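You operate a simulated robot arm through the tools that you are given. There is no shell and no other tool.

Carry out the task below with a simulated robot arm. There is one attempt and no reset: what you move stays moved.

## Task
Swap the candle stub for the pink candle and refit the glass chimney.
Fine: stand the chimney on the white table first; the stub goes on the pink tray; the candle stays unlit. Set down upright: glass chimney, candle stub.

Only the result counts: the job must be done as asked and must still hold three seconds after the hand-in. Knocking over, shifting, dropping, spilling or breaking anything else fails it.

## Robot
A 7-joint arm with a two-finger gripper, fixed in place. Base frame: the origin is at the foot of the arm, x ahead of it, y to its left, z up. Readings come in m, rad, newtons and seconds.
With the tool pointing down near the work surface it reaches from about 0.3 to 0.7 m from the base axis. Its first joint turns from -1.152 to 1.152 rad. Payload 2.45 kg.
The tool frame sits at the grasp point between the pads (the TCP): z along the fingers, y along the line on which they close. The tips reach 0.026 m beyond it. The gripper opens to 0.096 m. The gripper's body begins 0.069 m behind the TCP.
Orientation is that of the tool frame in the base frame, as a unit quaternion [x, y, z, w]. With the fingers straight down and closing along the base's y, the tool's x points along the base's -x, its y along +y and its z along -z.

## Interface
- The arm moves only by the tool arm_command. Its argument "deltas" is a list of rows, each a list of 3 entries, a list of its own where there are three numbers: the turn, a rotation vector about the base's x, y, z in rad, then the shift along the base's x, y, z in m, then the finger opening in m, from 0 to 0.096. In form: [[[rx, ry, rz], [x, y, z], gripper], ...]. A call has 1 to 20 rows; each row shifts and turns the commanded pose from where the row before left it. Rows are played at 5 a second. More than 0.05 m and 0.15 rad between two rows, or a gripper value outside its range, and nothing of the call is played. Where a pose cannot be reached the arm comes as near as it can. A force on the tool above 40 N (or 10 N above the force at the start of the call, whichever is more), or a blocked arm, ends the call early, and 0.2 s more pass. The fingers move at their own pace and stop on an object; they squeeze with about 31 N. The grip force told is the motor's: it shows also when the fingers shut on nothing. Time passes only in rows, and 0.2 s behind the last, so rows that do not move let the fingers close. It gives the time, the measured TCP pose, the force on the tool (base axes), the opening and the grip force at its end, in the units of the frame above (readings bear some noise), with the torque about the TCP (base axes, N m) and any sound that the robot's microphone picked up, and new pictures: "show" is both (left out), scene, wrist or none.
- Cameras (640 x 400 px; columns grow to the right, rows downward): "scene" is fixed at [0.1736, -0.4047, 1.4105]; the picture's right is [0.65, -0.76, 0.00], its down [-0.52, -0.45, -0.73] and it looks along [0.55, 0.47, -0.69] (base axes); focal length 298 px, centre (320, 200). "wrist" rides on the gripper at [0.082, 0.003, -0.098] in the tool frame; the picture's right is [-0.04, 1.00, 0.00], its down [-0.73, -0.03, -0.68] and it looks along [-0.68, -0.03, 0.73] (tool axes); focal length 256 px, centre (320, 200). There is no depth. A picture from a camera that has moved, and an enlarged one, comes with that camera's place and axes in the base frame and with its lens.
- inspect(camera, box): a new picture of the part [left, top, right, bottom] of that camera's present view, enlarged. No time passes.
- close_job(): hands the job in; it is judged then, once.

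Nothing tells you positions but the pictures and the camera data. Unless the task says otherwise, let go and move clear before handing in.

The tools are called as a command line: name --argument value ..., lists and objects as JSON in quotes. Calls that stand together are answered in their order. arm_command: Moves the arm, as the interface text tells. Its arguments: {"type":"object","properties":{"deltas":{"type":"array","items":{"type":"array"}},"show":{"type":"string","enum":["both","scene","wrist","none"]}},"required":["deltas"]} The other tools are called the same way: inspect (camera, box) takes an enlarged picture of a part of a camera's view; close_job () hands the job in.

At the start:

```text
clock: 0.0
ee_pos: [0.4561, -0.1183, 1.1888]
tool_rot: [0.0, 1.0, 0.0, 0.0]
force: [0.4, -0.7, -0.1]
moment: [0.0, 0.01, 0.0]
opening: 0.0961
finger_force: 0.0
```

scene: 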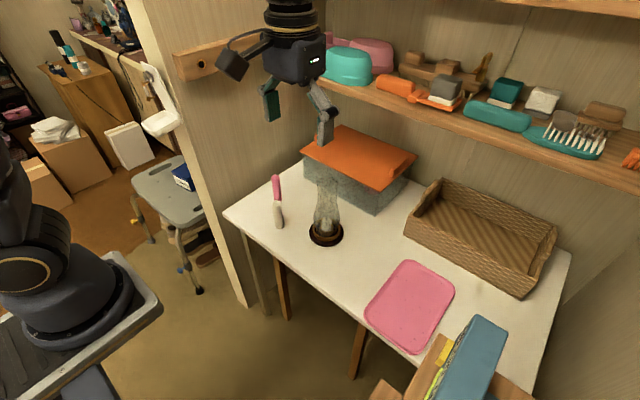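
wrist: 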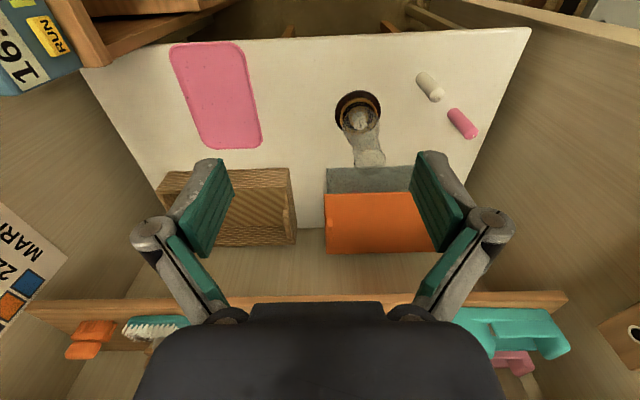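

I see a white table with a glass chimney on a dark holder (stub inside), a pink and a white candle standing nearby, a pink tray, a basket and a grey box with an orange lid. I'll take enlarged pictures first to locate everything.

inspect --camera "scene" --box '[240, 150, 400, 250]'

inspect --camera "wrist" --box '[310, 50, 510, 175]'

inspect --camera "scene" --box '[200, 120, 580, 400]'

```text
4.00 times, centred on (320, 200) of scene
camera zoom: at [0.1736, -0.4047, 1.4105], right [0.65, -0.76, 0.0], down [-0.52, -0.45, -0.73], along [0.55, 0.47, -0.69], focal length 1194 px, centre (320, 200)
```

zoom: 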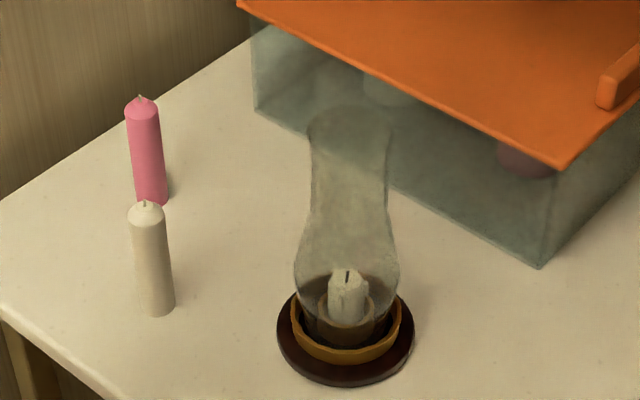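

```text
3.20 times, centred on (410, 112) of wrist
camera zoom: at [0.3744, -0.1158, 1.2878], right [0.04, 1.0, 0.0], down [0.73, -0.03, 0.68], along [0.68, -0.03, -0.73], focal length 819 px, centre (32, 480)
```

zoom: 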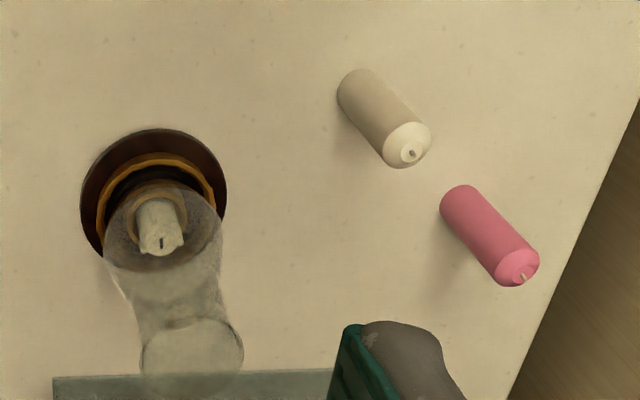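

```text
1.43 times, centred on (390, 260) of scene
camera zoom: at [0.1736, -0.4047, 1.4105], right [0.65, -0.76, 0.0], down [-0.52, -0.45, -0.73], along [0.55, 0.47, -0.69], focal length 426 px, centre (220, 114)
```

zoom: 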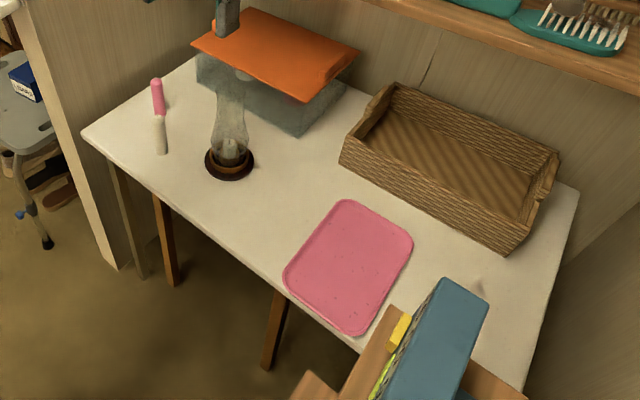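

The holder is near (0.63, -0.04), the pink candle near (0.645, 0.185), the white candle near (0.56, 0.09) and the tray centre near (0.59, -0.34), with the table top at about z 0.71. I'll move the wrist camera in for a closer, more accurate look.

arm_command --deltas '[[[0, 0, 0], [0.02, 0.02, -0.02], 0.096], [[0, 0, 0], [0.02, 0.02, -0.03], 0.096], [[0, 0, 0], [0.02, 0.02, -0.03], 0.096], [[0, 0, 0], [0.01, 0.018, -0.03], 0.096], [[0, 0, 0], [0, 0, -0.02], 0.096], [[0, 0, 0], [0, 0, 0], 0.096]]'

```text
clock: 1.4
ee_pos: [0.5265, -0.041, 1.0583]
tool_rot: [-0.001, 1.0, 0.0, 0.0]
force: [0.1, -0.5, 0.2]
moment: [-0.02, 0.01, -0.01]
opening: 0.0958
finger_force: 0.0
camera wrist: at [0.4453, -0.0375, 1.1572], right [0.04, 1.0, 0.0], down [0.73, -0.03, 0.68], along [0.68, -0.03, -0.73], focal length 256 px, centre (320, 200)
```

scene: 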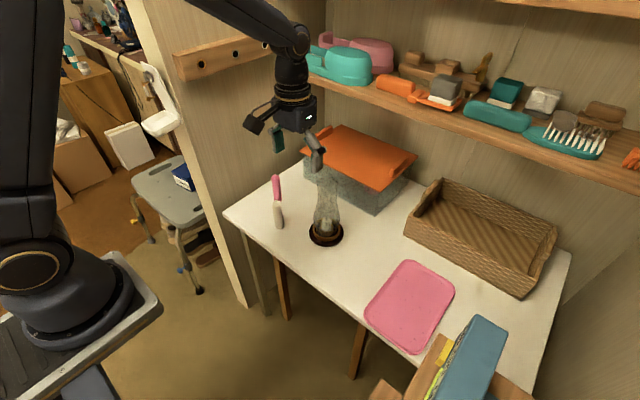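
wrist: 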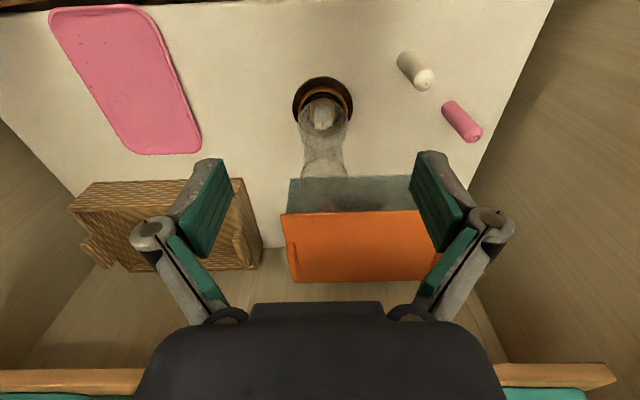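

The wrist camera now sees the holder, chimney and both candles from nearer. I'll zoom in for accurate measurements.

inspect --camera "wrist" --box '[270, 65, 390, 195]'

inspect --camera "wrist" --box '[390, 40, 490, 150]'

inspect --camera "scene" --box '[290, 170, 370, 250]'

```text
3.08 times, centred on (330, 130) of wrist
camera zoom: at [0.4453, -0.0375, 1.1572], right [0.04, 1.0, 0.0], down [0.73, -0.03, 0.68], along [0.68, -0.03, -0.73], focal length 788 px, centre (289, 415)
```

zoom: 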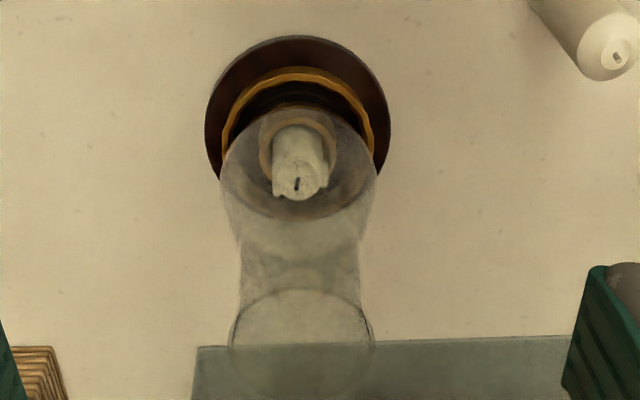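

```text
3.64 times, centred on (440, 95) of wrist
camera zoom: at [0.4453, -0.0375, 1.1572], right [0.04, 1.0, 0.0], down [0.73, -0.03, 0.68], along [0.68, -0.03, -0.73], focal length 931 px, centre (-116, 582)
```

zoom: 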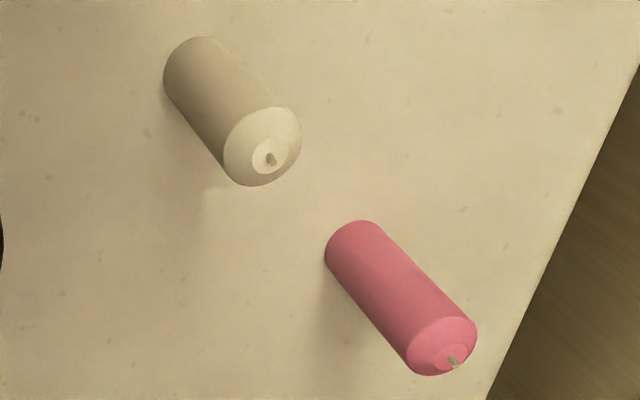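

```text
5.00 times, centred on (330, 210) of scene
camera zoom: at [0.1736, -0.4047, 1.4105], right [0.65, -0.76, 0.0], down [-0.52, -0.45, -0.73], along [0.55, 0.47, -0.69], focal length 1492 px, centre (270, 150)
```

zoom: 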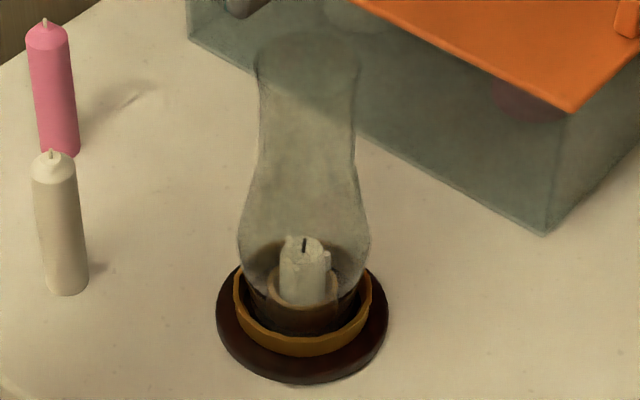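

The chimney axis is at about (0.630, -0.041) with its rim near z 0.918, a rim diameter of about 0.055 and its neck around z 0.88. I'll move over it, staying above the rim, and check the alignment before going down.

arm_command --deltas '[[[0, 0, 0], [0.035, 0, 0], 0.096], [[0, 0, 0], [0.035, 0, 0], 0.096], [[0, 0, 0], [0.033, 0, -0.02], 0.096], [[0, 0, 0], [0, 0, -0.03], 0.096], [[0, 0, 0], [0, 0, -0.01], 0.096], [[0, 0, 0], [0, 0, 0], 0.096]]'

```text
clock: 2.8
ee_pos: [0.6301, -0.0403, 0.9983]
tool_rot: [0.0, 1.0, 0.001, 0.0]
force: [-0.3, 0.7, -0.1]
moment: [-0.01, 0.02, -0.02]
opening: 0.096
finger_force: 0.2
camera wrist: at [0.5476, -0.0375, 1.0976], right [0.04, 1.0, 0.0], down [0.73, -0.03, 0.68], along [0.68, -0.03, -0.73], focal length 256 px, centre (320, 200)
```

scene: 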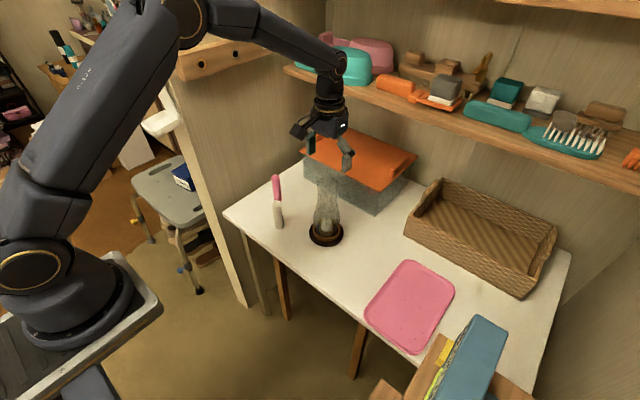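
wrist: 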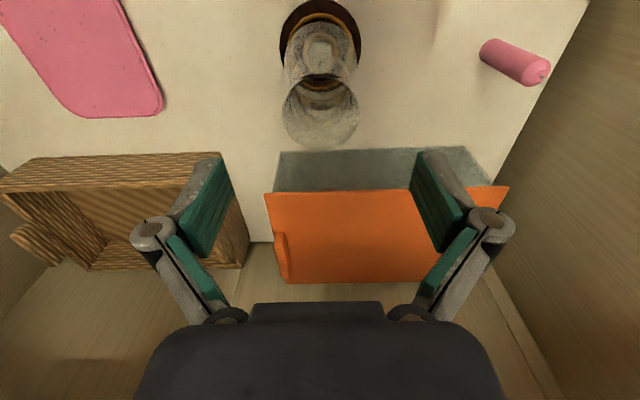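

inspect --camera "wrist" --box '[260, 0, 380, 150]'

inspect --camera "scene" --box '[280, 100, 400, 260]'

```text
2.67 times, centred on (320, 75) of wrist
camera zoom: at [0.5476, -0.0375, 1.0976], right [0.04, 1.0, 0.0], down [0.73, -0.03, 0.68], along [0.68, -0.03, -0.73], focal length 683 px, centre (320, 533)
```

zoom: 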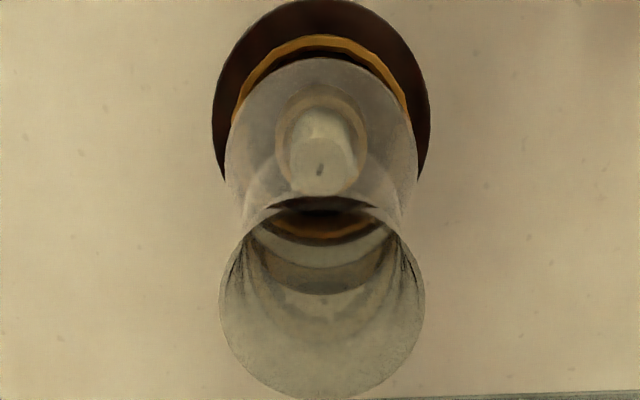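

```text
2.50 times, centred on (340, 180) of scene
camera zoom: at [0.1736, -0.4047, 1.4105], right [0.65, -0.76, 0.0], down [-0.52, -0.45, -0.73], along [0.55, 0.47, -0.69], focal length 746 px, centre (270, 250)
```

zoom: 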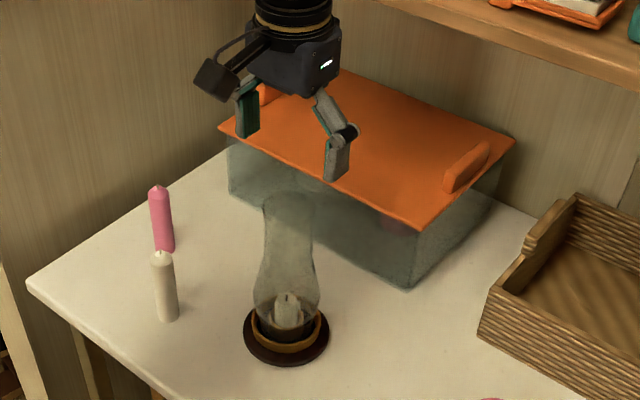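

The gripper is centred over the chimney: the axis is at about (0.629, -0.0405) and the TCP is at (0.630, -0.040). I'll go straight down to the neck with the fingers open.

arm_command --deltas '[[[0, 0, 0], [0, 0, -0.03], 0.096], [[0, 0, 0], [0, 0, -0.03], 0.096], [[0, 0, 0], [0, 0, -0.03], 0.096], [[0, 0, 0], [0, 0, -0.02], 0.096], [[0, 0, 0], [0, 0, 0], 0.096]]'

```text
clock: 4.0
ee_pos: [0.6307, -0.0407, 0.8881]
tool_rot: [0.0, 1.0, 0.0, 0.0]
force: [-0.1, 0.1, -1.5]
moment: [0.01, -0.02, 0.02]
opening: 0.0959
finger_force: 0.2
camera wrist: at [0.5475, -0.038, 0.9871], right [0.04, 1.0, 0.0], down [0.73, -0.03, 0.68], along [0.68, -0.03, -0.73], focal length 256 px, centre (320, 200)
```

scene: 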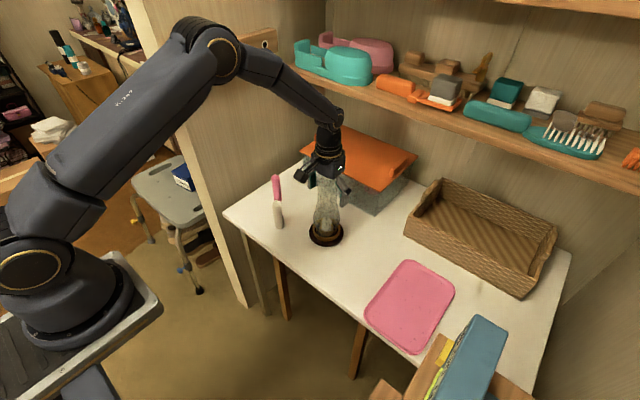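
wrist: 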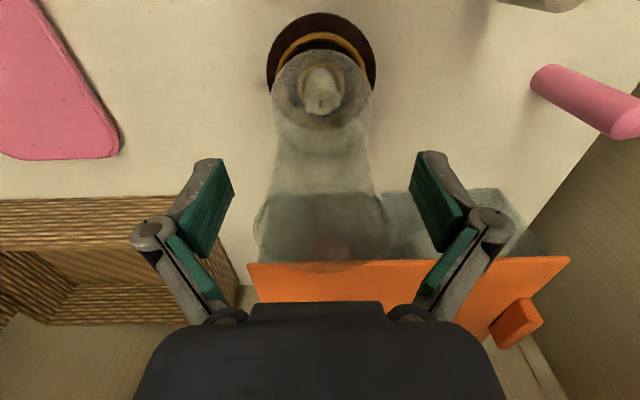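

The chimney neck sits centred between the open fingers. I'll close the gripper gradually while watching the forces.

arm_command --deltas '[[[0, 0, 0], [0, 0, 0], 0.07], [[0, 0, 0], [0, 0, 0], 0.06], [[0, 0, 0], [0, 0, 0], 0.056], [[0, 0, 0], [0, 0, 0], 0.053], [[0, 0, 0], [0, 0, 0], 0.053]]' --show "wrist"

```text
clock: 5.2
ee_pos: [0.6287, -0.0405, 0.8884]
tool_rot: [0.001, 1.0, 0.0, -0.001]
force: [-0.5, 1.0, 2.9]
moment: [0.11, 0.12, 0.0]
opening: 0.0592
finger_force: 30.9
camera wrist: at [0.5474, -0.0379, 0.9875], right [0.04, 1.0, 0.0], down [0.73, -0.03, 0.68], along [0.68, -0.03, -0.73], focal length 256 px, centre (320, 200)
```

wrist: 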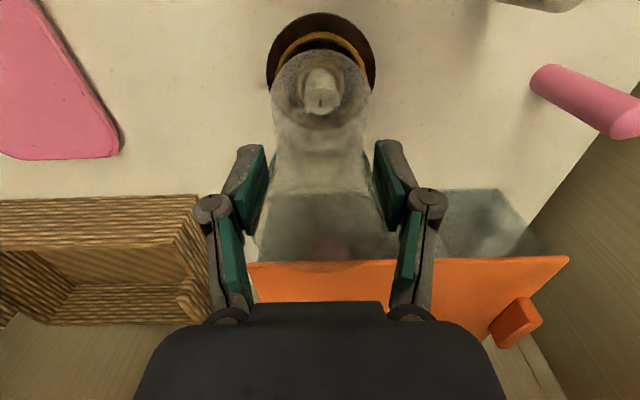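

The chimney is gripped at the neck with a grip force of about 31 N. I'll lift it slowly straight up.

arm_command --deltas '[[[0, 0, 0], [0, 0, 0.005], 0.053], [[0, 0, 0], [0, 0, 0.01], 0.053], [[0, 0, 0], [0, 0, 0.01], 0.053], [[0, 0, 0], [0, 0, 0], 0.053]]'

```text
clock: 6.2
ee_pos: [0.63, -0.0403, 0.9133]
tool_rot: [0.0, 1.0, 0.0, 0.0]
force: [-0.2, 0.3, -1.2]
moment: [0.01, -0.02, -0.01]
opening: 0.0592
finger_force: 31.2
camera wrist: at [0.5475, -0.0379, 1.0127], right [0.04, 1.0, 0.0], down [0.73, -0.03, 0.68], along [0.68, -0.03, -0.73], focal length 256 px, centre (320, 200)
```

scene: 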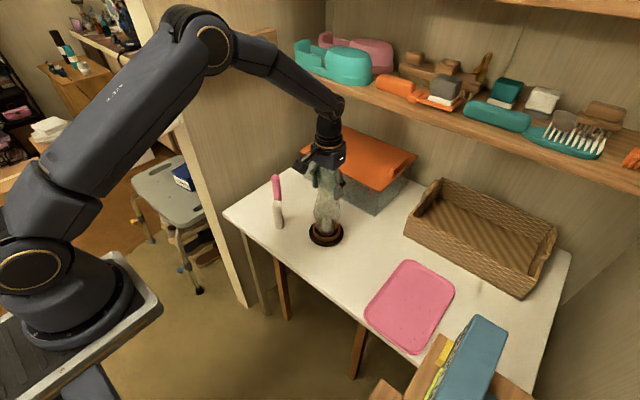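
wrist: 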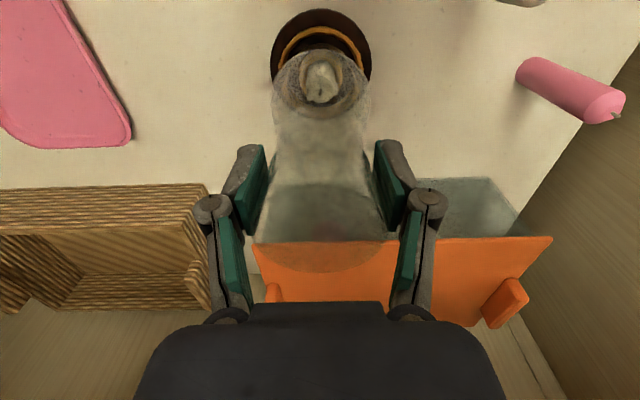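

arm_command --deltas '[[[0, 0, 0], [0, 0, 0.02], 0.053], [[0, 0, 0], [0, 0, 0.025], 0.053], [[0, 0, 0], [0, 0, 0.025], 0.053], [[0, 0, 0], [0, 0, 0.015], 0.053], [[0, 0, 0], [0, 0, 0], 0.053]]'

inspect --camera "scene" --box '[280, 110, 400, 260]'

inspect --camera "wrist" --box '[230, 0, 420, 130]'

```text
clock: 7.4
ee_pos: [0.6298, -0.0405, 0.9989]
tool_rot: [0.0, 1.0, 0.0, -0.001]
force: [0.0, 0.0, -0.8]
moment: [0.01, 0.01, -0.01]
opening: 0.0589
finger_force: 30.8
camera wrist: at [0.5473, -0.0381, 1.0977], right [0.04, 1.0, 0.0], down [0.73, -0.03, 0.68], along [0.68, -0.03, -0.73], focal length 256 px, centre (320, 200)
```

scene: 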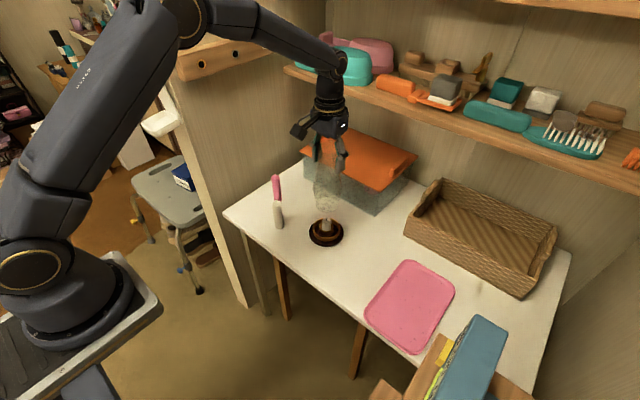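
wrist: 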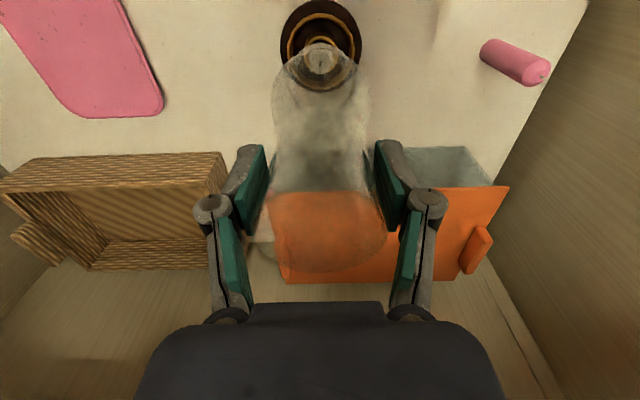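

```text
2.67 times, centred on (340, 185) of scene
camera zoom: at [0.1736, -0.4047, 1.4105], right [0.65, -0.76, 0.0], down [-0.52, -0.45, -0.73], along [0.55, 0.47, -0.69], focal length 796 px, centre (267, 240)
```

zoom: 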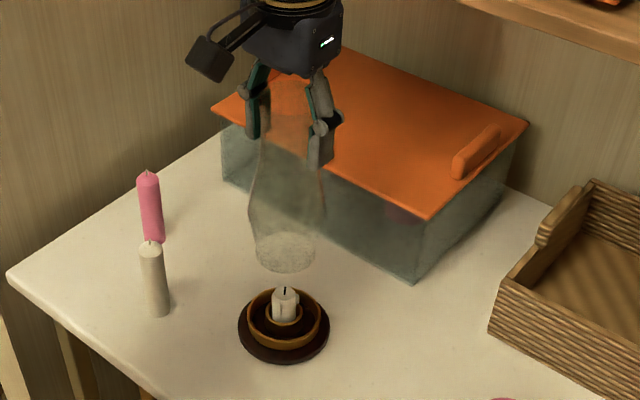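

```text
3.08 times, centred on (325, 65) of wrist
camera zoom: at [0.5473, -0.0381, 1.0977], right [0.04, 1.0, 0.0], down [0.73, -0.03, 0.68], along [0.68, -0.03, -0.73], focal length 788 px, centre (305, 615)
```

zoom: 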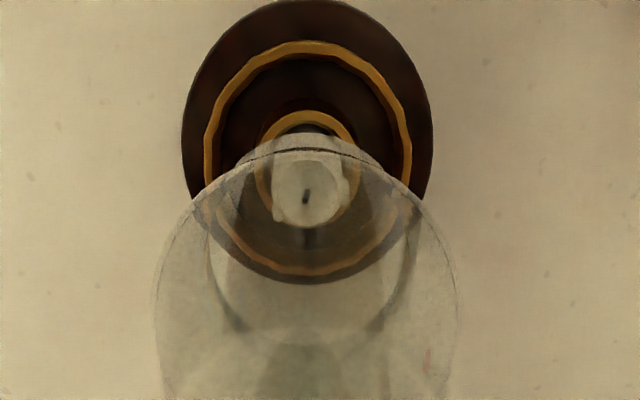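

The chimney is clear of the stub, with its bottom near z 0.836. I'll carry it to the free table area at (0.57, -0.185), between the holder and the tray, and lower it to just above the table.

arm_command --deltas '[[[0, 0, 0], [-0.01, -0.025, 0], 0.053], [[0, 0, 0], [-0.015, -0.035, 0], 0.053], [[0, 0, 0], [-0.015, -0.035, 0], 0.053], [[0, 0, 0], [-0.01, -0.03, 0], 0.053], [[0, 0, 0], [-0.01, -0.02, 0], 0.053], [[0, 0, 0], [0, 0, 0], 0.053], [[0, 0, 0], [0, 0, -0.03], 0.053], [[0, 0, 0], [0, 0, -0.03], 0.053], [[0, 0, 0], [0, 0, -0.03], 0.053], [[0, 0, 0], [0, 0, -0.015], 0.053], [[0, 0, 0], [0, 0, 0], 0.053]]'

inspect --camera "scene" --box '[290, 130, 450, 290]'

```text
clock: 9.8
ee_pos: [0.5709, -0.1853, 0.8931]
tool_rot: [0.0, 1.0, 0.0, 0.0]
force: [0.4, 0.3, -0.6]
moment: [-0.01, -0.03, 0.0]
opening: 0.0594
finger_force: 30.6
camera wrist: at [0.4875, -0.1827, 0.9926], right [0.04, 1.0, 0.0], down [0.73, -0.03, 0.68], along [0.68, -0.03, -0.73], focal length 256 px, centre (320, 200)
```

scene: 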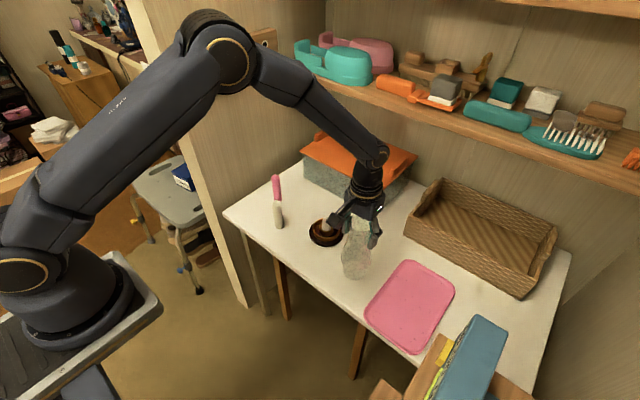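
wrist: 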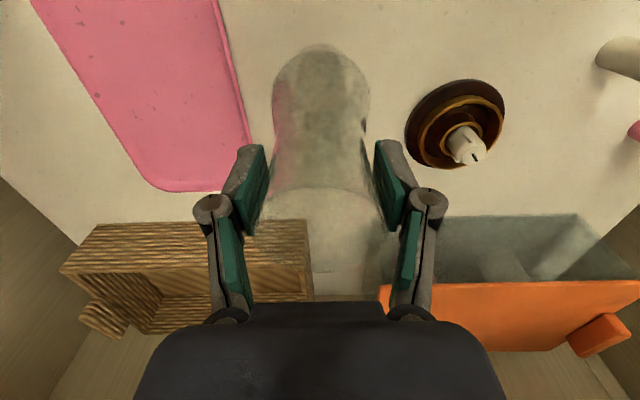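

```text
2.50 times, centred on (370, 210) of scene
camera zoom: at [0.1736, -0.4047, 1.4105], right [0.65, -0.76, 0.0], down [-0.52, -0.45, -0.73], along [0.55, 0.47, -0.69], focal length 746 px, centre (195, 175)
```

zoom: 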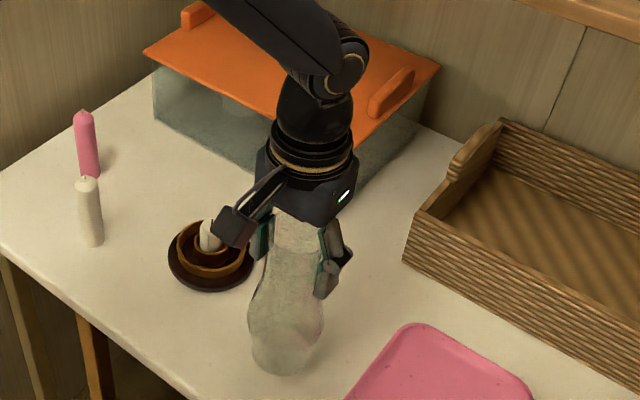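

The chimney is hovering about 2 cm above the free table spot. I'll lower it in small steps and watch for contact.

arm_command --deltas '[[[0, 0, 0], [0, 0, -0.006], 0.053], [[0, 0, 0], [0, 0, -0.005], 0.053], [[0, 0, 0], [0, 0, 0], 0.053]]' --show "none"

inspect --camera "scene" --box '[330, 230, 400, 290]'

```text
clock: 10.6
ee_pos: [0.5695, -0.1862, 0.8826]
tool_rot: [0.0, 1.0, 0.0, 0.0]
force: [0.1, 0.4, -0.8]
moment: [-0.04, 0.02, 0.01]
opening: 0.0593
finger_force: 30.5
```

```text
6.67 times, centred on (365, 260) of scene
camera zoom: at [0.1736, -0.4047, 1.4105], right [0.65, -0.76, 0.0], down [-0.52, -0.45, -0.73], along [0.55, 0.47, -0.69], focal length 1989 px, centre (20, -200)
```

zoom: 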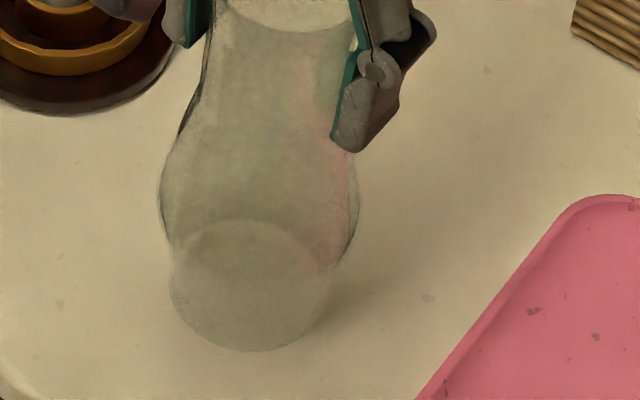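

arm_command --deltas '[[[0, 0, 0], [0, 0, -0.003], 0.053], [[0, 0, 0], [0, 0, -0.002], 0.053], [[0, 0, 0], [0, 0, 0], 0.053]]' --show "none"

```text
clock: 11.4
ee_pos: [0.5704, -0.186, 0.8775]
tool_rot: [0.0, 1.0, 0.0, 0.0]
force: [-0.1, 1.5, -0.9]
moment: [-0.05, 0.0, 0.02]
opening: 0.0593
finger_force: 30.8
```

No contact yet, so I'll keep lowering in small steps.

arm_command --deltas '[[[0, 0, 0], [0, 0, -0.002], 0.053], [[0, 0, 0], [0, 0, 0], 0.053]]' --show "none"

arm_command --deltas '[[[0, 0, 0], [0, 0, -0.002], 0.053], [[0, 0, 0], [0, 0, 0], 0.053]]' --show "none"

```text
clock: 12.0
ee_pos: [0.5697, -0.1862, 0.8752]
tool_rot: [0.001, 1.0, 0.0, 0.0]
force: [-1.0, -0.4, -1.7]
moment: [0.02, 0.01, 0.03]
opening: 0.0591
finger_force: 31.6
```

```text
clock: 12.6
ee_pos: [0.5704, -0.1854, 0.8752]
tool_rot: [0.0, 1.0, 0.0, 0.001]
force: [-1.8, 2.3, 11.4]
moment: [-0.05, 0.46, -0.08]
opening: 0.0592
finger_force: 30.8
```

The chimney touched the table (11 N). I'll ease off 1.5 mm to relieve the push and then open the gripper.

arm_command --deltas '[[[0, 0, 0], [0, 0, 0.0015], 0.053], [[0, 0, 0], [0, 0, 0], 0.053]]' --show "none"

```text
clock: 13.2
ee_pos: [0.5696, -0.1853, 0.874]
tool_rot: [0.0, 1.0, -0.001, -0.001]
force: [-0.3, 0.3, -1.9]
moment: [0.05, 0.01, 0.02]
opening: 0.0592
finger_force: 30.7
```

arm_command --deltas '[[[0, 0, 0], [0, 0, 0], 0.062], [[0, 0, 0], [0, 0, 0], 0.07], [[0, 0, 0], [0, 0, 0], 0.085], [[0, 0, 0], [0, 0, 0], 0.096], [[0, 0, 0], [0, 0, 0], 0.096]]'

inspect --camera "scene" --box '[320, 180, 420, 290]'

```text
clock: 14.4
ee_pos: [0.5692, -0.1853, 0.8761]
tool_rot: [0.0, 1.0, 0.0, 0.0]
force: [0.0, -0.3, 0.1]
moment: [0.02, -0.05, 0.02]
opening: 0.0957
finger_force: 0.0
camera wrist: at [0.4872, -0.1826, 0.9743], right [0.04, 1.0, 0.0], down [0.73, -0.03, 0.68], along [0.68, -0.03, -0.73], focal length 256 px, centre (320, 200)
```

scene: 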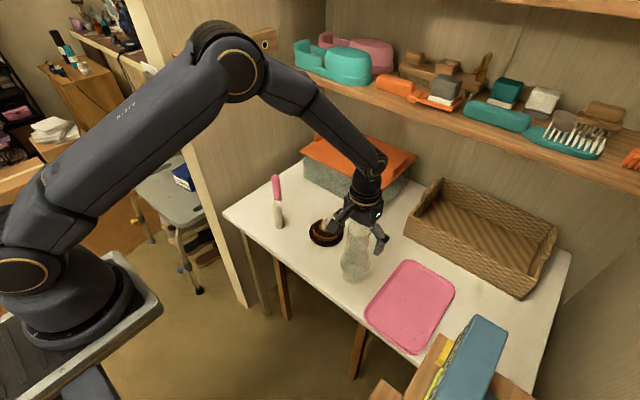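
wrist: 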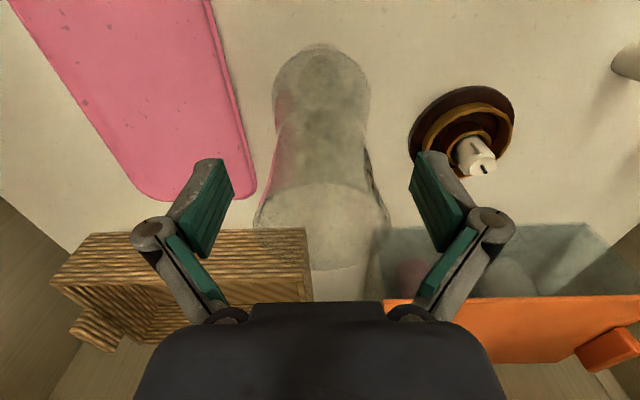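

```text
3.64 times, centred on (370, 235) of scene
camera zoom: at [0.1736, -0.4047, 1.4105], right [0.65, -0.76, 0.0], down [-0.52, -0.45, -0.73], along [0.55, 0.47, -0.69], focal length 1085 px, centre (138, 73)
```

zoom: 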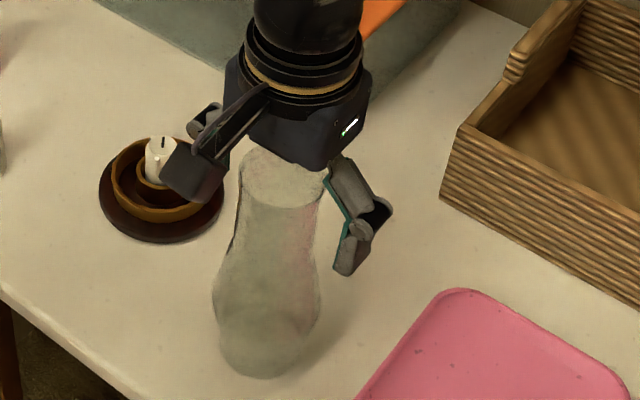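

The chimney stands upright on the table and the gripper is open. I'll rise clear and move to view the holder with the stub in it.

arm_command --deltas '[[[0, 0, 0], [0, 0, 0.02], 0.096], [[0, 0, 0], [0, 0, 0.04], 0.096], [[0, 0, 0], [0, 0, 0.045], 0.096], [[0, 0, 0], [0, 0, 0.045], 0.096], [[0, 0, 0], [0, 0.045, 0], 0.096], [[0, 0, 0], [0, 0.05, 0], 0.096], [[0, 0, 0], [0, 0.05, 0], 0.096], [[0, 0, 0], [0, 0, -0.03], 0.096], [[0, 0, 0], [0, 0, -0.045], 0.096], [[0, 0, 0], [0, 0, 0], 0.096]]'

inspect --camera "wrist" --box '[260, 40, 390, 170]'

inspect --camera "scene" --box '[300, 200, 380, 290]'

```text
clock: 16.6
ee_pos: [0.5696, -0.0411, 0.9494]
tool_rot: [0.0, 1.0, 0.0, 0.0]
force: [0.6, -0.1, 0.0]
moment: [0.02, -0.02, 0.0]
opening: 0.096
finger_force: 0.0
camera wrist: at [0.4867, -0.0385, 1.0486], right [0.04, 1.0, 0.0], down [0.73, -0.03, 0.68], along [0.68, -0.03, -0.73], focal length 256 px, centre (320, 200)
```

scene: 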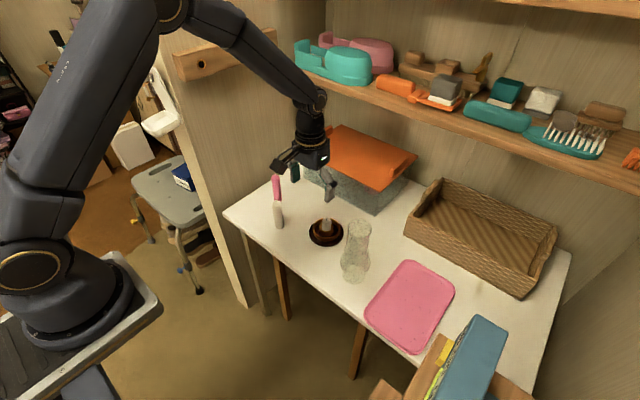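
wrist: 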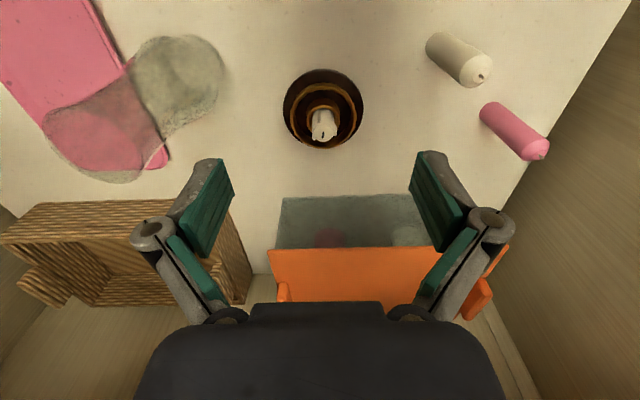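

```text
3.08 times, centred on (325, 105) of wrist
camera zoom: at [0.4867, -0.0385, 1.0486], right [0.04, 1.0, 0.0], down [0.73, -0.03, 0.68], along [0.68, -0.03, -0.73], focal length 788 px, centre (305, 492)
```

zoom: 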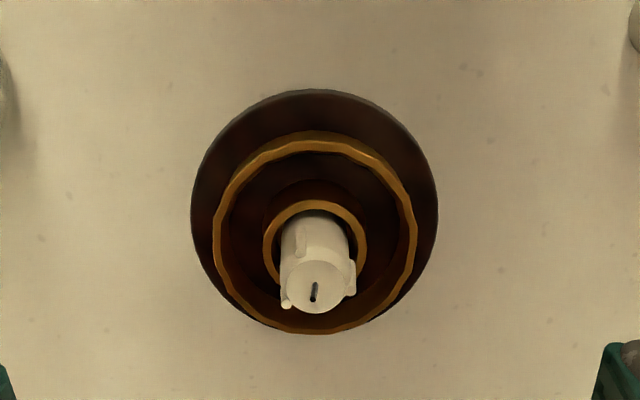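

```text
4.44 times, centred on (340, 245) of scene
camera zoom: at [0.1736, -0.4047, 1.4105], right [0.65, -0.76, 0.0], down [-0.52, -0.45, -0.73], along [0.55, 0.47, -0.69], focal length 1326 px, centre (231, 0)
```

zoom: 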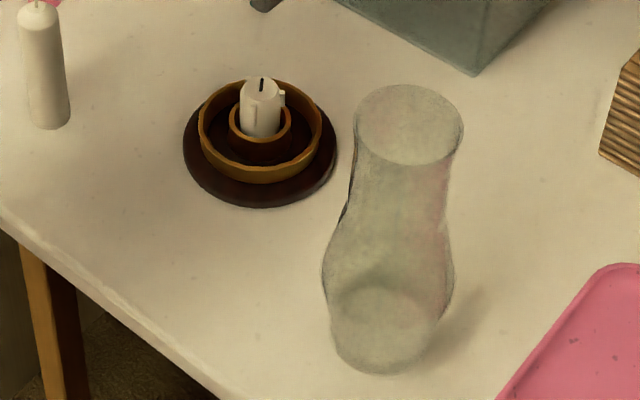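

The stub stands in the cup with its top at about z 0.78, and the cup rim is near z 0.745–0.75. I'll move over it with a narrower opening and stop just above the stub to check the alignment close up.

arm_command --deltas '[[[0, 0, 0], [0.03, 0, 0], 0.06], [[0, 0, 0], [0.03, 0, 0], 0.05], [[0, 0, 0], [0, 0, -0.04], 0.05], [[0, 0, 0], [0, 0, -0.04], 0.05], [[0, 0, 0], [0, 0, -0.03], 0.05], [[0, 0, 0], [0, 0, 0], 0.05]]'

inspect --camera "wrist" --box '[230, 30, 410, 210]'

inspect --camera "scene" --box '[290, 180, 370, 260]'

```text
clock: 18.0
ee_pos: [0.6284, -0.0413, 0.8404]
tool_rot: [0.0, 1.0, 0.0, 0.0]
force: [0.4, -0.6, 0.8]
moment: [0.03, -0.01, -0.01]
opening: 0.05
finger_force: 0.1
camera wrist: at [0.5473, -0.0388, 0.9391], right [0.04, 1.0, 0.0], down [0.73, -0.03, 0.68], along [0.68, -0.03, -0.73], focal length 256 px, centre (320, 200)
```

scene: 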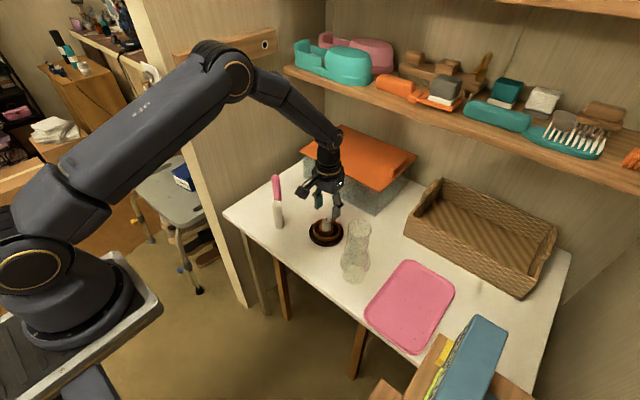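
wrist: 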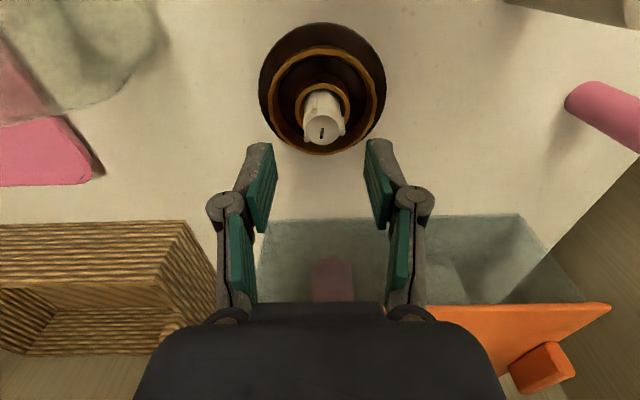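

```text
2.22 times, centred on (320, 120) of wrist
camera zoom: at [0.5473, -0.0388, 0.9391], right [0.04, 1.0, 0.0], down [0.73, -0.03, 0.68], along [0.68, -0.03, -0.73], focal length 569 px, centre (320, 378)
```

zoom: 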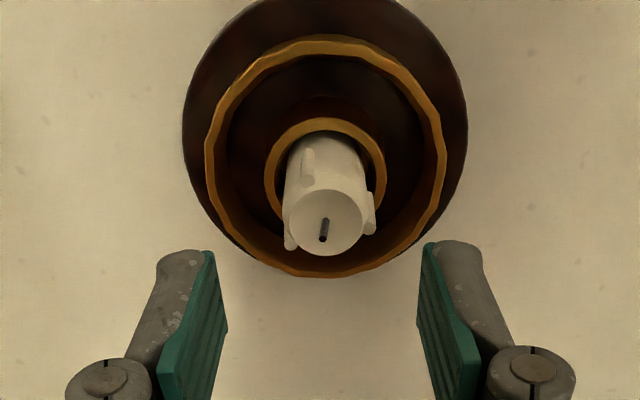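

```text
5.00 times, centred on (330, 220) of scene
camera zoom: at [0.1736, -0.4047, 1.4105], right [0.65, -0.76, 0.0], down [-0.52, -0.45, -0.73], along [0.55, 0.47, -0.69], focal length 1492 px, centre (270, 100)
```

zoom: 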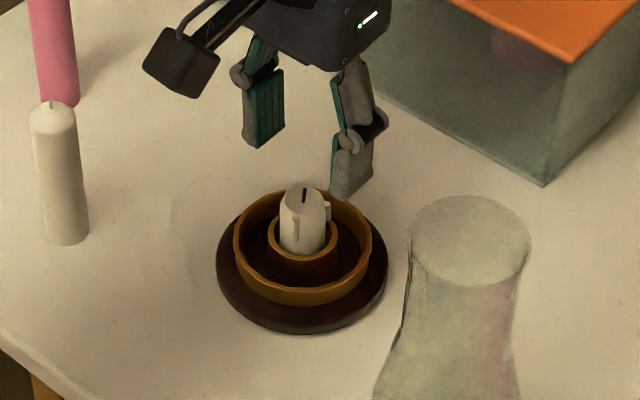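

The gripper is centred over the stub, whose axis matches the TCP to within about 2 mm, and the stub is about 22 mm across. I'll go down with the fingers on either side of the stub, staying above the cup rim, and check again.

arm_command --deltas '[[[0, 0, 0], [0, 0, -0.02], 0.05], [[0, 0, 0], [0, 0, -0.015], 0.05], [[0, 0, 0], [0, 0, -0.01], 0.05], [[0, 0, 0], [0, 0, 0], 0.05]]' --show "none"

inspect --camera "wrist" --box '[230, 60, 410, 240]'

inspect --camera "scene" --box '[295, 190, 355, 250]'

```text
clock: 19.0
ee_pos: [0.6302, -0.0407, 0.7959]
tool_rot: [0.0, 1.0, 0.0, 0.0]
force: [0.7, -0.8, 0.4]
moment: [0.01, 0.0, 0.01]
opening: 0.0499
finger_force: 0.0
```

```text
2.22 times, centred on (320, 150) of wrist
camera zoom: at [0.5476, -0.0379, 0.8946], right [0.04, 1.0, 0.0], down [0.73, -0.03, 0.68], along [0.68, -0.03, -0.73], focal length 569 px, centre (320, 311)
```

zoom: 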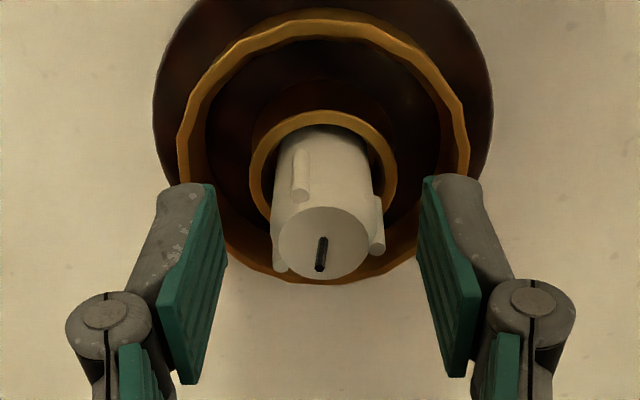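

```text
6.67 times, centred on (325, 220) of scene
camera zoom: at [0.1736, -0.4047, 1.4105], right [0.65, -0.76, 0.0], down [-0.52, -0.45, -0.73], along [0.55, 0.47, -0.69], focal length 1989 px, centre (287, 67)
```

zoom: 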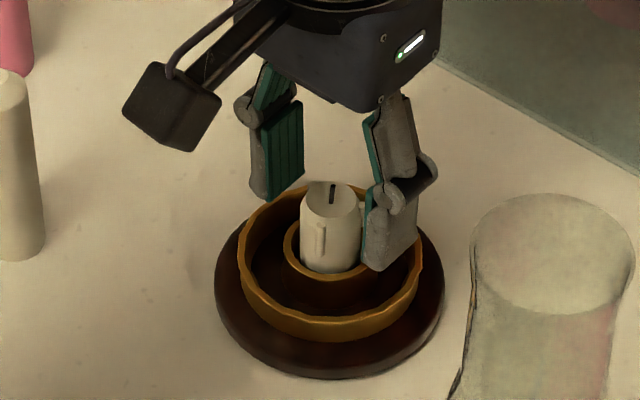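

The stub axis is within 1 mm of the TCP, the stub top is at z 0.782 and the cup rim is at about 0.747. I'll drop another 13 mm and close on the stub gently.

arm_command --deltas '[[[0, 0, 0], [0, 0.0008, -0.007], 0.05], [[0, 0, 0], [0, 0, -0.006], 0.045], [[0, 0, 0], [0, 0, 0], 0.035], [[0, 0, 0], [0, 0, 0], 0.03], [[0, 0, 0], [0, 0, 0], 0.026], [[0, 0, 0], [0, 0, 0], 0.023], [[0, 0, 0], [0, 0, 0], 0.02], [[0, 0, 0], [0, 0, 0], 0.018]]'

inspect --camera "wrist" --box '[230, 60, 410, 240]'

```text
clock: 20.8
ee_pos: [0.6305, -0.0399, 0.7829]
tool_rot: [0.0, 1.0, 0.0, -0.001]
force: [0.2, 0.7, -0.1]
moment: [0.01, 0.0, -0.03]
opening: 0.0255
finger_force: 31.4
camera wrist: at [0.5473, -0.0372, 0.8817], right [0.04, 1.0, 0.0], down [0.73, -0.03, 0.68], along [0.68, -0.03, -0.73], focal length 256 px, centre (320, 200)
```

scene: 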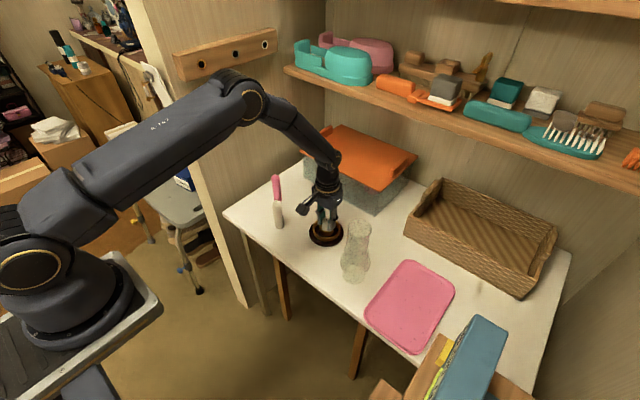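
wrist: 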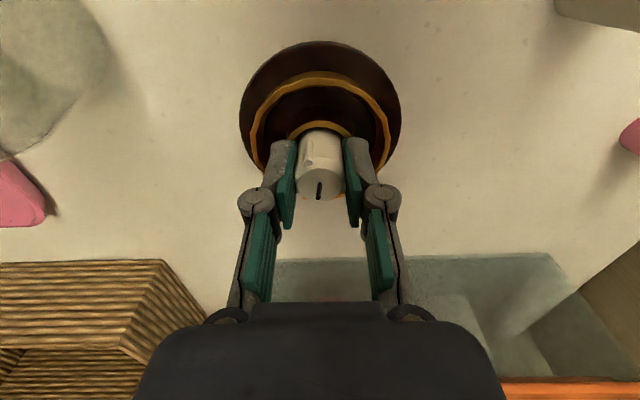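

```text
2.22 times, centred on (320, 150) of wrist
camera zoom: at [0.5473, -0.0372, 0.8817], right [0.04, 1.0, 0.0], down [0.73, -0.03, 0.68], along [0.68, -0.03, -0.73], focal length 569 px, centre (320, 311)
```

zoom: 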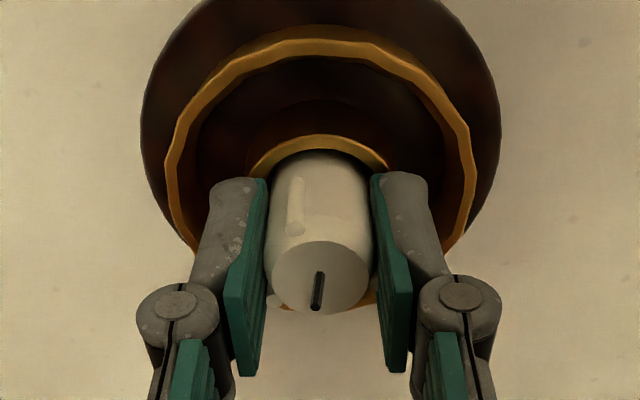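

The stub is gripped at an opening of 25.5 mm. I'll lift it straight up slowly and check that the holder stays put.

arm_command --deltas '[[[0, 0, 0], [0, 0, 0.004], 0.018], [[0, 0, 0], [0, 0, 0.008], 0.018], [[0, 0, 0], [0, 0, 0.012], 0.018], [[0, 0, 0], [0, 0, 0.016], 0.018], [[0, 0, 0], [0, 0, 0.02], 0.018], [[0, 0, 0], [0, 0, 0], 0.018]]'

inspect --camera "scene" --box '[290, 170, 370, 250]'

inspect --camera "wrist" --box '[230, 20, 410, 220]'

```text
clock: 22.2
ee_pos: [0.6287, -0.0405, 0.8424]
tool_rot: [0.0, 1.0, 0.0, 0.0]
force: [0.2, 0.3, -0.1]
moment: [0.02, 0.01, 0.02]
opening: 0.0254
finger_force: 31.0
camera wrist: at [0.5468, -0.0371, 0.9424], right [0.04, 1.0, 0.0], down [0.73, -0.03, 0.68], along [0.68, -0.03, -0.73], focal length 256 px, centre (320, 200)
```

scene: 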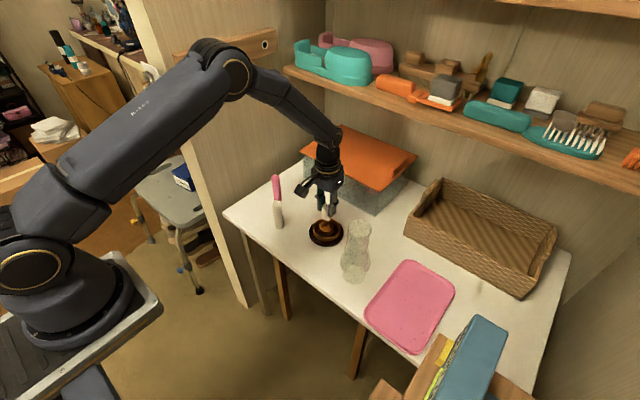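
wrist: 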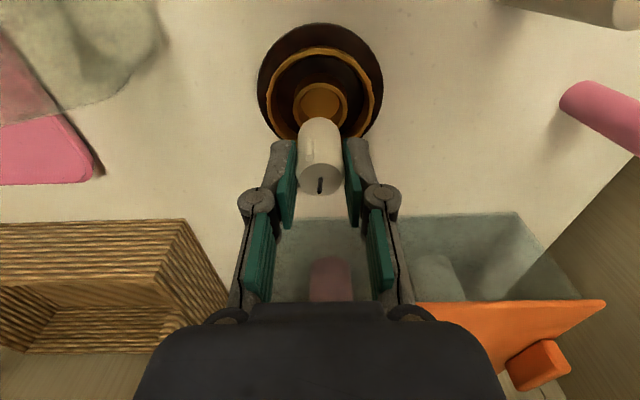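

```text
5.00 times, centred on (330, 210) of scene
camera zoom: at [0.1736, -0.4047, 1.4105], right [0.65, -0.76, 0.0], down [-0.52, -0.45, -0.73], along [0.55, 0.47, -0.69], focal length 1492 px, centre (270, 150)
```

zoom: 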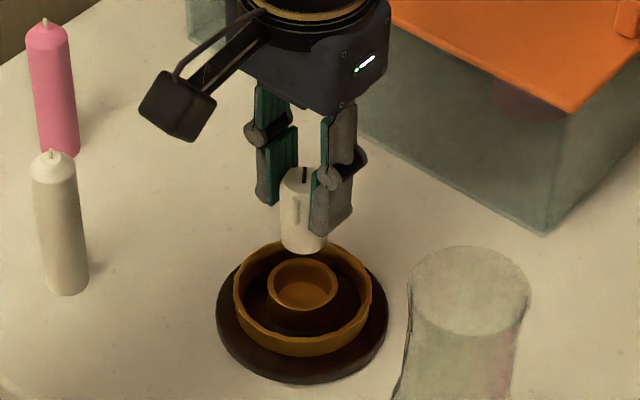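

```text
2.00 times, centred on (320, 120) of wrist
camera zoom: at [0.5468, -0.0371, 0.9424], right [0.04, 1.0, 0.0], down [0.73, -0.03, 0.68], along [0.68, -0.03, -0.73], focal length 512 px, centre (320, 360)
```

zoom: 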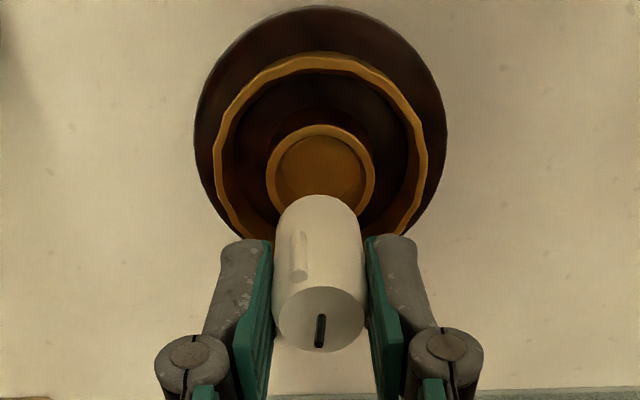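

The stub came out cleanly, the holder hasn't moved, and the cup is empty. I'll lift above the height of the chimney and carry the stub over to the pink tray.

arm_command --deltas '[[[0, 0, 0], [0, 0, 0.035], 0.018], [[0, 0, 0], [0, 0, 0.045], 0.018], [[0, 0, 0], [0, 0, 0.045], 0.018], [[0, 0, 0], [0, 0, 0.045], 0.018], [[0, 0, 0], [-0.005, -0.025, 0], 0.018], [[0, 0, 0], [-0.005, -0.04, 0], 0.018], [[0, 0, 0], [-0.01, -0.045, 0], 0.018], [[0, 0, 0], [-0.01, -0.045, 0], 0.018], [[0, 0, 0], [-0.01, -0.045, 0], 0.018], [[0, 0, 0], [-0.01, -0.045, 0], 0.018], [[0, 0, 0], [0, -0.03, 0], 0.018], [[0, 0, 0], [0, -0.02, 0], 0.018], [[0, 0, 0], [0, 0, 0], 0.018]]'

inspect --camera "scene" --box '[320, 130, 500, 360]'

```text
clock: 25.0
ee_pos: [0.5788, -0.3356, 1.0132]
tool_rot: [0.0, 1.0, 0.0, 0.001]
force: [0.0, 0.4, -1.6]
moment: [0.06, 0.0, 0.03]
opening: 0.0253
finger_force: 30.9
camera wrist: at [0.497, -0.3327, 1.1114], right [0.04, 1.0, 0.0], down [0.73, -0.03, 0.68], along [0.68, -0.03, -0.73], focal length 256 px, centre (320, 200)
```

scene: 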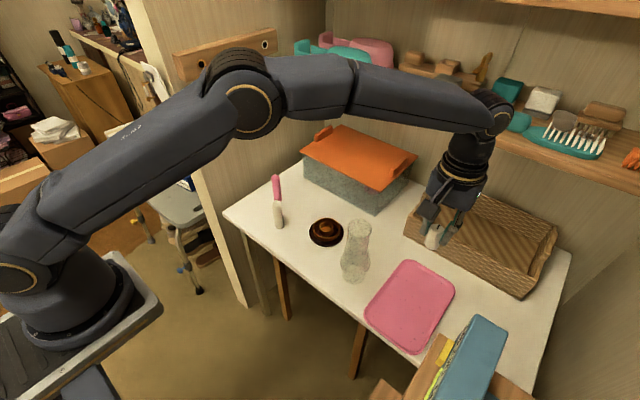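
wrist: 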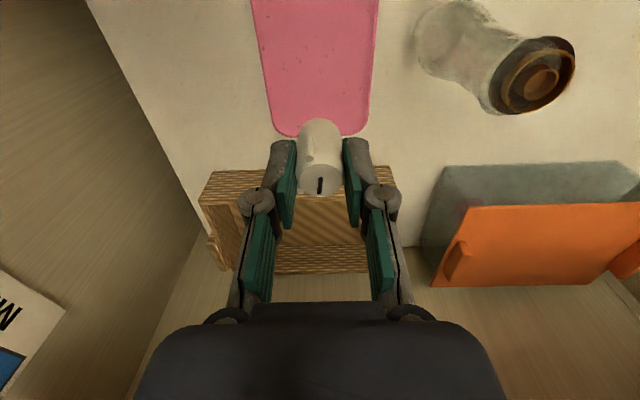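

```text
1.74 times, centred on (410, 245) of scene
camera zoom: at [0.1736, -0.4048, 1.4105], right [0.65, -0.76, 0.0], down [-0.52, -0.45, -0.73], along [0.55, 0.47, -0.69], focal length 519 px, centre (164, 122)
```

zoom: 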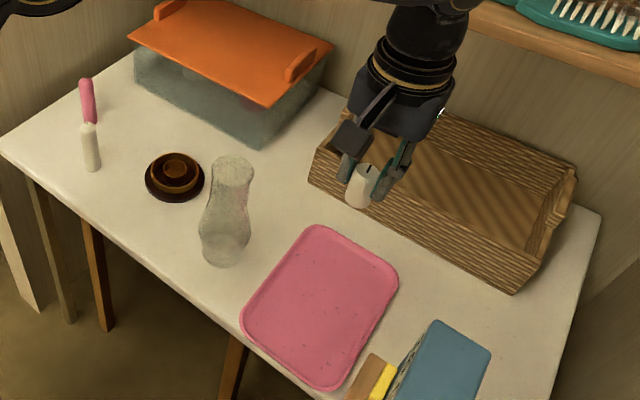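

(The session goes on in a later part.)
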